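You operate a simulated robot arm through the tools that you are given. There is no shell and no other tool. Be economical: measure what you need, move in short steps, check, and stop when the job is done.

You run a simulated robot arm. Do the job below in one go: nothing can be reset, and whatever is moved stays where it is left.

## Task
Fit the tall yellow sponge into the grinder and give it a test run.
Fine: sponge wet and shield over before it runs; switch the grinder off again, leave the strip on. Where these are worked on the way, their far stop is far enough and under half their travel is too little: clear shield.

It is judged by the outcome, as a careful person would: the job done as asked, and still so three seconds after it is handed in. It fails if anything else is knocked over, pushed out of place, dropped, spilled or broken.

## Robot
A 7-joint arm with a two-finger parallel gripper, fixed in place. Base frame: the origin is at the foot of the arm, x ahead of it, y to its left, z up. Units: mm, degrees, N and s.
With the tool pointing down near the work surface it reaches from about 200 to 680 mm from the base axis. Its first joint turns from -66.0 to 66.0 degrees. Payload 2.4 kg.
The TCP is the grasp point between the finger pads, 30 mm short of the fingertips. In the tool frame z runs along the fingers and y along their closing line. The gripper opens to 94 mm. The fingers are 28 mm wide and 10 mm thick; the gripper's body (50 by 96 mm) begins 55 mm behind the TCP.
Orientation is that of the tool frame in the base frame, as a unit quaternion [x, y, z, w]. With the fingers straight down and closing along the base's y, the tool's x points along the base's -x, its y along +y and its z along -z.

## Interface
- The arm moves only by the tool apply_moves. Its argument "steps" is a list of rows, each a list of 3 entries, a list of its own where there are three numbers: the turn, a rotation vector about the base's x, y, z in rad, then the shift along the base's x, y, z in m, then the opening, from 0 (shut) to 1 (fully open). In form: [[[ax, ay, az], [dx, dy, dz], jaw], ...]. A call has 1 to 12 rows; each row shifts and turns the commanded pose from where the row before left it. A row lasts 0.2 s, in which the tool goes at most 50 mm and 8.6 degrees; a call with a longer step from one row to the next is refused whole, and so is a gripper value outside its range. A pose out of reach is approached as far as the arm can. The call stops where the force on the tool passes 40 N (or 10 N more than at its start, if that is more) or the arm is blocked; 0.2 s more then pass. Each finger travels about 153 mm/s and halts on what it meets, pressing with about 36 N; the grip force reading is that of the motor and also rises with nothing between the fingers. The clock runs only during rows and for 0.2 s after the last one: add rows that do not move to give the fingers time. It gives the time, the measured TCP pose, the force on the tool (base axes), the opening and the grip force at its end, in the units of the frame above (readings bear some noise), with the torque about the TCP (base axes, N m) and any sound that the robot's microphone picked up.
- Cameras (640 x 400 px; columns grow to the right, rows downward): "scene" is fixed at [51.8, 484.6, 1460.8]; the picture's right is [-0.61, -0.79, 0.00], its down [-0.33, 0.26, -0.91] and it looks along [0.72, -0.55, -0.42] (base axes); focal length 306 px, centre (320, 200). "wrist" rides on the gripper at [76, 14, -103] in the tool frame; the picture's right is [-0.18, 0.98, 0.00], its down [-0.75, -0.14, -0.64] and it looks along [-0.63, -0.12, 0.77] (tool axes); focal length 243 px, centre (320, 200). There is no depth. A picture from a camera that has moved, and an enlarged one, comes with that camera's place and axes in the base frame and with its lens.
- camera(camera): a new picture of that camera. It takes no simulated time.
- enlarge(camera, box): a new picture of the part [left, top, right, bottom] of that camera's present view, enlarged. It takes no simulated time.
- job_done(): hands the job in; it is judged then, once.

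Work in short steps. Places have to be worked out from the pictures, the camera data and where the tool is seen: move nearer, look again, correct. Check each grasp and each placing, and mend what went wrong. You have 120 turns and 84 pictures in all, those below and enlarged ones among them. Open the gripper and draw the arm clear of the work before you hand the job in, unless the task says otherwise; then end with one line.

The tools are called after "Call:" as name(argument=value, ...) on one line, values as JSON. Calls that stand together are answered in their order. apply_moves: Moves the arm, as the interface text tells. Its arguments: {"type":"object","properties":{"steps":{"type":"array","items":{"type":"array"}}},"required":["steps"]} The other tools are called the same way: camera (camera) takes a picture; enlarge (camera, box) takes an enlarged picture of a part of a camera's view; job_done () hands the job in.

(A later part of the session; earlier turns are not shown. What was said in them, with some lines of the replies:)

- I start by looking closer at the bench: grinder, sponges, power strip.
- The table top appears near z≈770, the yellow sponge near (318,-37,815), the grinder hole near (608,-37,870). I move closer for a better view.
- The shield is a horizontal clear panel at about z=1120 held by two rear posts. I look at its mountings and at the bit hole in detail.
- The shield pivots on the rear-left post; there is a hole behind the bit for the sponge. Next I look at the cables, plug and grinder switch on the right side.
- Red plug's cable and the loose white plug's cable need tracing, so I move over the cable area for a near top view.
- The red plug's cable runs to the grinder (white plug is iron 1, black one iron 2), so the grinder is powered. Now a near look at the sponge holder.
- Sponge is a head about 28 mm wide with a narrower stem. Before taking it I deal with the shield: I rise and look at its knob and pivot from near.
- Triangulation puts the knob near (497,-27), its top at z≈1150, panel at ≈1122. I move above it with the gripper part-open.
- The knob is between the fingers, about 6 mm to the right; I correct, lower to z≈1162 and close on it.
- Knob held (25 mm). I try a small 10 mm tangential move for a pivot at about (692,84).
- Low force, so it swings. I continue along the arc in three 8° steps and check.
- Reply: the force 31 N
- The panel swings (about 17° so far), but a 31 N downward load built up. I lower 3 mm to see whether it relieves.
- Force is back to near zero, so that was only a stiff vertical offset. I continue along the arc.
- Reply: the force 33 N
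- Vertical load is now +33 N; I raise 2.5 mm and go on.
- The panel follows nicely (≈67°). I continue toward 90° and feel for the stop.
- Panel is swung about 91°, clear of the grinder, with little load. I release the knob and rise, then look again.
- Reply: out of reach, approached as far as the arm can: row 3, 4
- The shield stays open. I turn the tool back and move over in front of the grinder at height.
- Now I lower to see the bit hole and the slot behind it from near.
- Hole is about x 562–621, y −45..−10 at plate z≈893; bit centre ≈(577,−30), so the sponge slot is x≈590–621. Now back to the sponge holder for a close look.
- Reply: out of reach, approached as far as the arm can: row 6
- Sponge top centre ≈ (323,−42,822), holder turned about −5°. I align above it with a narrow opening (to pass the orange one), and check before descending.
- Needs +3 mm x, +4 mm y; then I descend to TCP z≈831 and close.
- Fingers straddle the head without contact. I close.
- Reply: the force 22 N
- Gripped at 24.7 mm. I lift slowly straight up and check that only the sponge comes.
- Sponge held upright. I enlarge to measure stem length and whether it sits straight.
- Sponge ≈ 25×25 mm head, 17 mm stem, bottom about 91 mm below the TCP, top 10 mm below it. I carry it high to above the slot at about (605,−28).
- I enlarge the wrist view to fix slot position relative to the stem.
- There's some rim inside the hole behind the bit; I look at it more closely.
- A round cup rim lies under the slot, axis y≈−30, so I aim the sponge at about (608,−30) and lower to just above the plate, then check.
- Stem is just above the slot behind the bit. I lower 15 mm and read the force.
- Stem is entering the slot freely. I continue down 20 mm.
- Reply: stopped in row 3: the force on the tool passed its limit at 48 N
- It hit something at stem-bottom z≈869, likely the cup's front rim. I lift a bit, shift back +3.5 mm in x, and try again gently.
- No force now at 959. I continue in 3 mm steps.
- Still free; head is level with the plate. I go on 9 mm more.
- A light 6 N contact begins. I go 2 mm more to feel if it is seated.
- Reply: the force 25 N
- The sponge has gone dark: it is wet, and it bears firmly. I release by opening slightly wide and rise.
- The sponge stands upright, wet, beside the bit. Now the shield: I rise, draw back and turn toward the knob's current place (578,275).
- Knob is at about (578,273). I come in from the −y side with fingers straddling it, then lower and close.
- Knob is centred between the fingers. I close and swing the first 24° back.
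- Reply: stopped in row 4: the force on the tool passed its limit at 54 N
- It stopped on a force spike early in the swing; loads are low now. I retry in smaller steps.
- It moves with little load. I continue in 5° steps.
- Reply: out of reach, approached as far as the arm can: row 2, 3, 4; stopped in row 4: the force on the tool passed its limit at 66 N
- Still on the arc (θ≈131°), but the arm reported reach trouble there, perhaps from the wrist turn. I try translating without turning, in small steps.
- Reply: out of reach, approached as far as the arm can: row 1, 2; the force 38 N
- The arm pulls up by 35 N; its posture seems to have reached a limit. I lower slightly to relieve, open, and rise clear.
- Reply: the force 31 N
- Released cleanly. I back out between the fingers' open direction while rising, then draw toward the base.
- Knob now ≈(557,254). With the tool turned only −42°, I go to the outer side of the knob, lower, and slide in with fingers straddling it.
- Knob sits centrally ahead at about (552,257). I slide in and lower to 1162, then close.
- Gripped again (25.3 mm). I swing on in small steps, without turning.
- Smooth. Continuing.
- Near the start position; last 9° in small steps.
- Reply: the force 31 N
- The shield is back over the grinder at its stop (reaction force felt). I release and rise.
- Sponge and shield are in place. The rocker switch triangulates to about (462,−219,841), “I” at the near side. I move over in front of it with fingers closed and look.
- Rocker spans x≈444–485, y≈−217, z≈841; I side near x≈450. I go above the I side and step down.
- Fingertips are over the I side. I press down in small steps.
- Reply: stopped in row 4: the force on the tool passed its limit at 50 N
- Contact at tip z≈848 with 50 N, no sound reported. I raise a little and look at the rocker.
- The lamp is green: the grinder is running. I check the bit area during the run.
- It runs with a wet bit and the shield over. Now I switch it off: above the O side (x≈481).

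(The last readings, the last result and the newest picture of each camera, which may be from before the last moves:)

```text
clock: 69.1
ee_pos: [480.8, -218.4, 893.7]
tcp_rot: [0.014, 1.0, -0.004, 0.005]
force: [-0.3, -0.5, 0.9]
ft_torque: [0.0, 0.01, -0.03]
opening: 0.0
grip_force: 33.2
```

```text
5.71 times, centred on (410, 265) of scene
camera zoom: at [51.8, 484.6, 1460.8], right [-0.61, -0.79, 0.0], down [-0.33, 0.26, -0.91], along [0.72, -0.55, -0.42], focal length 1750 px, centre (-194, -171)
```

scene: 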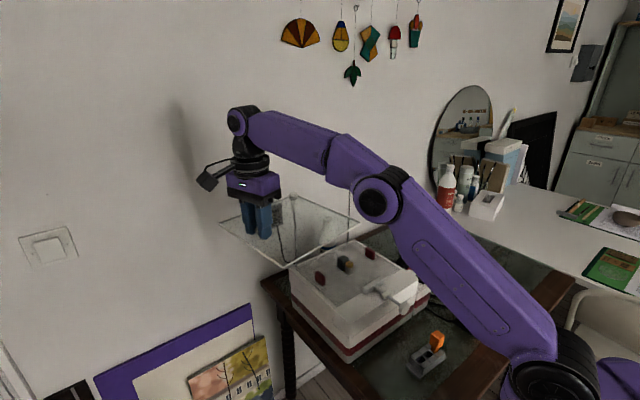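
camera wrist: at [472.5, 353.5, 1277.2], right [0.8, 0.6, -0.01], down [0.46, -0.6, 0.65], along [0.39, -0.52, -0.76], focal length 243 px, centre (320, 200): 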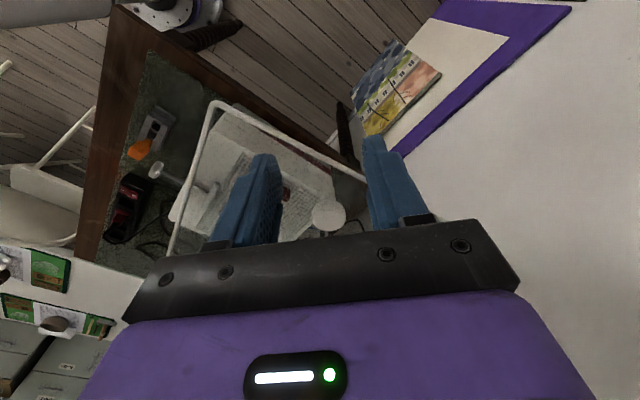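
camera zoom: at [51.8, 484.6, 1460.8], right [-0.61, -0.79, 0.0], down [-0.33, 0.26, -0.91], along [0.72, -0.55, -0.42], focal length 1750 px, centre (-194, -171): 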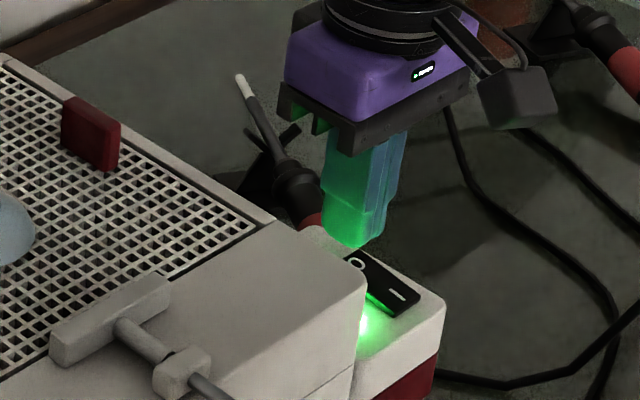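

Fingertips are right above O. I press.

Call:
apply_moves(steps=[[[0, 0, 0], [0, 0, -0.006], 0], [[0, 0, 0], [0, 0, -0.005], 0], [[0, 0, 0], [0, 0, -0.003], 0], [[0, 0, 0], [0, 0, -0.002], 0], [[0, 0, 0], [0, 0, -0.002], 0], [[0, 0, 0], [0, 0, -0.002], 0], [[0, 0, 0], [0, 0, -0.002], 0]])

Call:
enlarge(camera="scene", box=[370, 230, 450, 300])

```text
clock: 70.4
ee_pos: [481.7, -219.9, 876.5]
tcp_rot: [0.014, 1.0, -0.003, 0.005]
force: [-2.7, 1.7, 8.5]
ft_torque: [0.04, 0.2, -0.03]
opening: 0.1
grip_force: 33.3
stopped in row 6: the force on the tool passed its limit at 46 N (the readings are from after the stop); the commanded pose is now the measured one
```

```text
5.71 times, centred on (410, 265) of scene
camera zoom: at [51.6, 484.7, 1460.8], right [-0.61, -0.79, 0.0], down [-0.33, 0.26, -0.91], along [0.72, -0.55, -0.42], focal length 1750 px, centre (-194, -171)
```

zoom: 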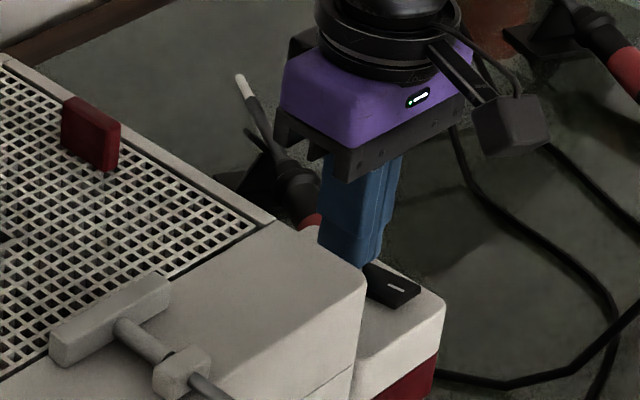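

The lamp and spray are off: the grinder is switched off. I rise, draw clear toward the base, and open the gripper.

Call:
apply_moves(steps=[[[0, 0, 0], [0, 0, 0.025], 0], [[0, 0, 0], [-0.03, 0, 0.03], 0], [[0, 0, 0], [-0.04, 0, 0.025], 0.2], [[0, 0, 0], [-0.03, 0, 0.035], 0.6], [[0, 0, 0], [-0.03, 0, 0.04], 1], [[0, 0, 0], [-0.02, 0, 0.04], 1], [[0, 0, 0], [0, 0, 0.04], 1], [[0, 0, 0], [0, 0, 0], 1]])

Call:
enlarge(camera="scene", box=[270, 160, 530, 390])

```text
clock: 72.2
ee_pos: [332.3, -217.9, 1112.6]
tcp_rot: [0.015, 1.0, -0.004, 0.004]
force: [0.1, 0.5, 0.4]
ft_torque: [-0.01, -0.01, 0.01]
opening: 93.9
grip_force: 0.1
```

```text
1.74 times, centred on (400, 275) of scene
camera zoom: at [51.8, 484.6, 1460.8], right [-0.61, -0.79, 0.0], down [-0.33, 0.26, -0.91], along [0.72, -0.55, -0.42], focal length 533 px, centre (181, 70)
```

zoom: 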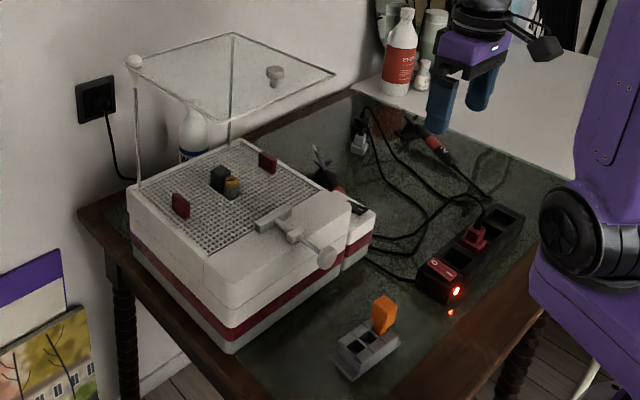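

The last picture shows the sponge in place and wet, the shield over, the grinder off and the strip still lit. Nothing else looks moved and the arm is clear, so I hand the job in.

Call:
job_done()

```text
The job is handed in.
```

The tall yellow sponge is fitted and wet, and the grinder had its test run with the shield over; the grinder is now off and the strip is still on.
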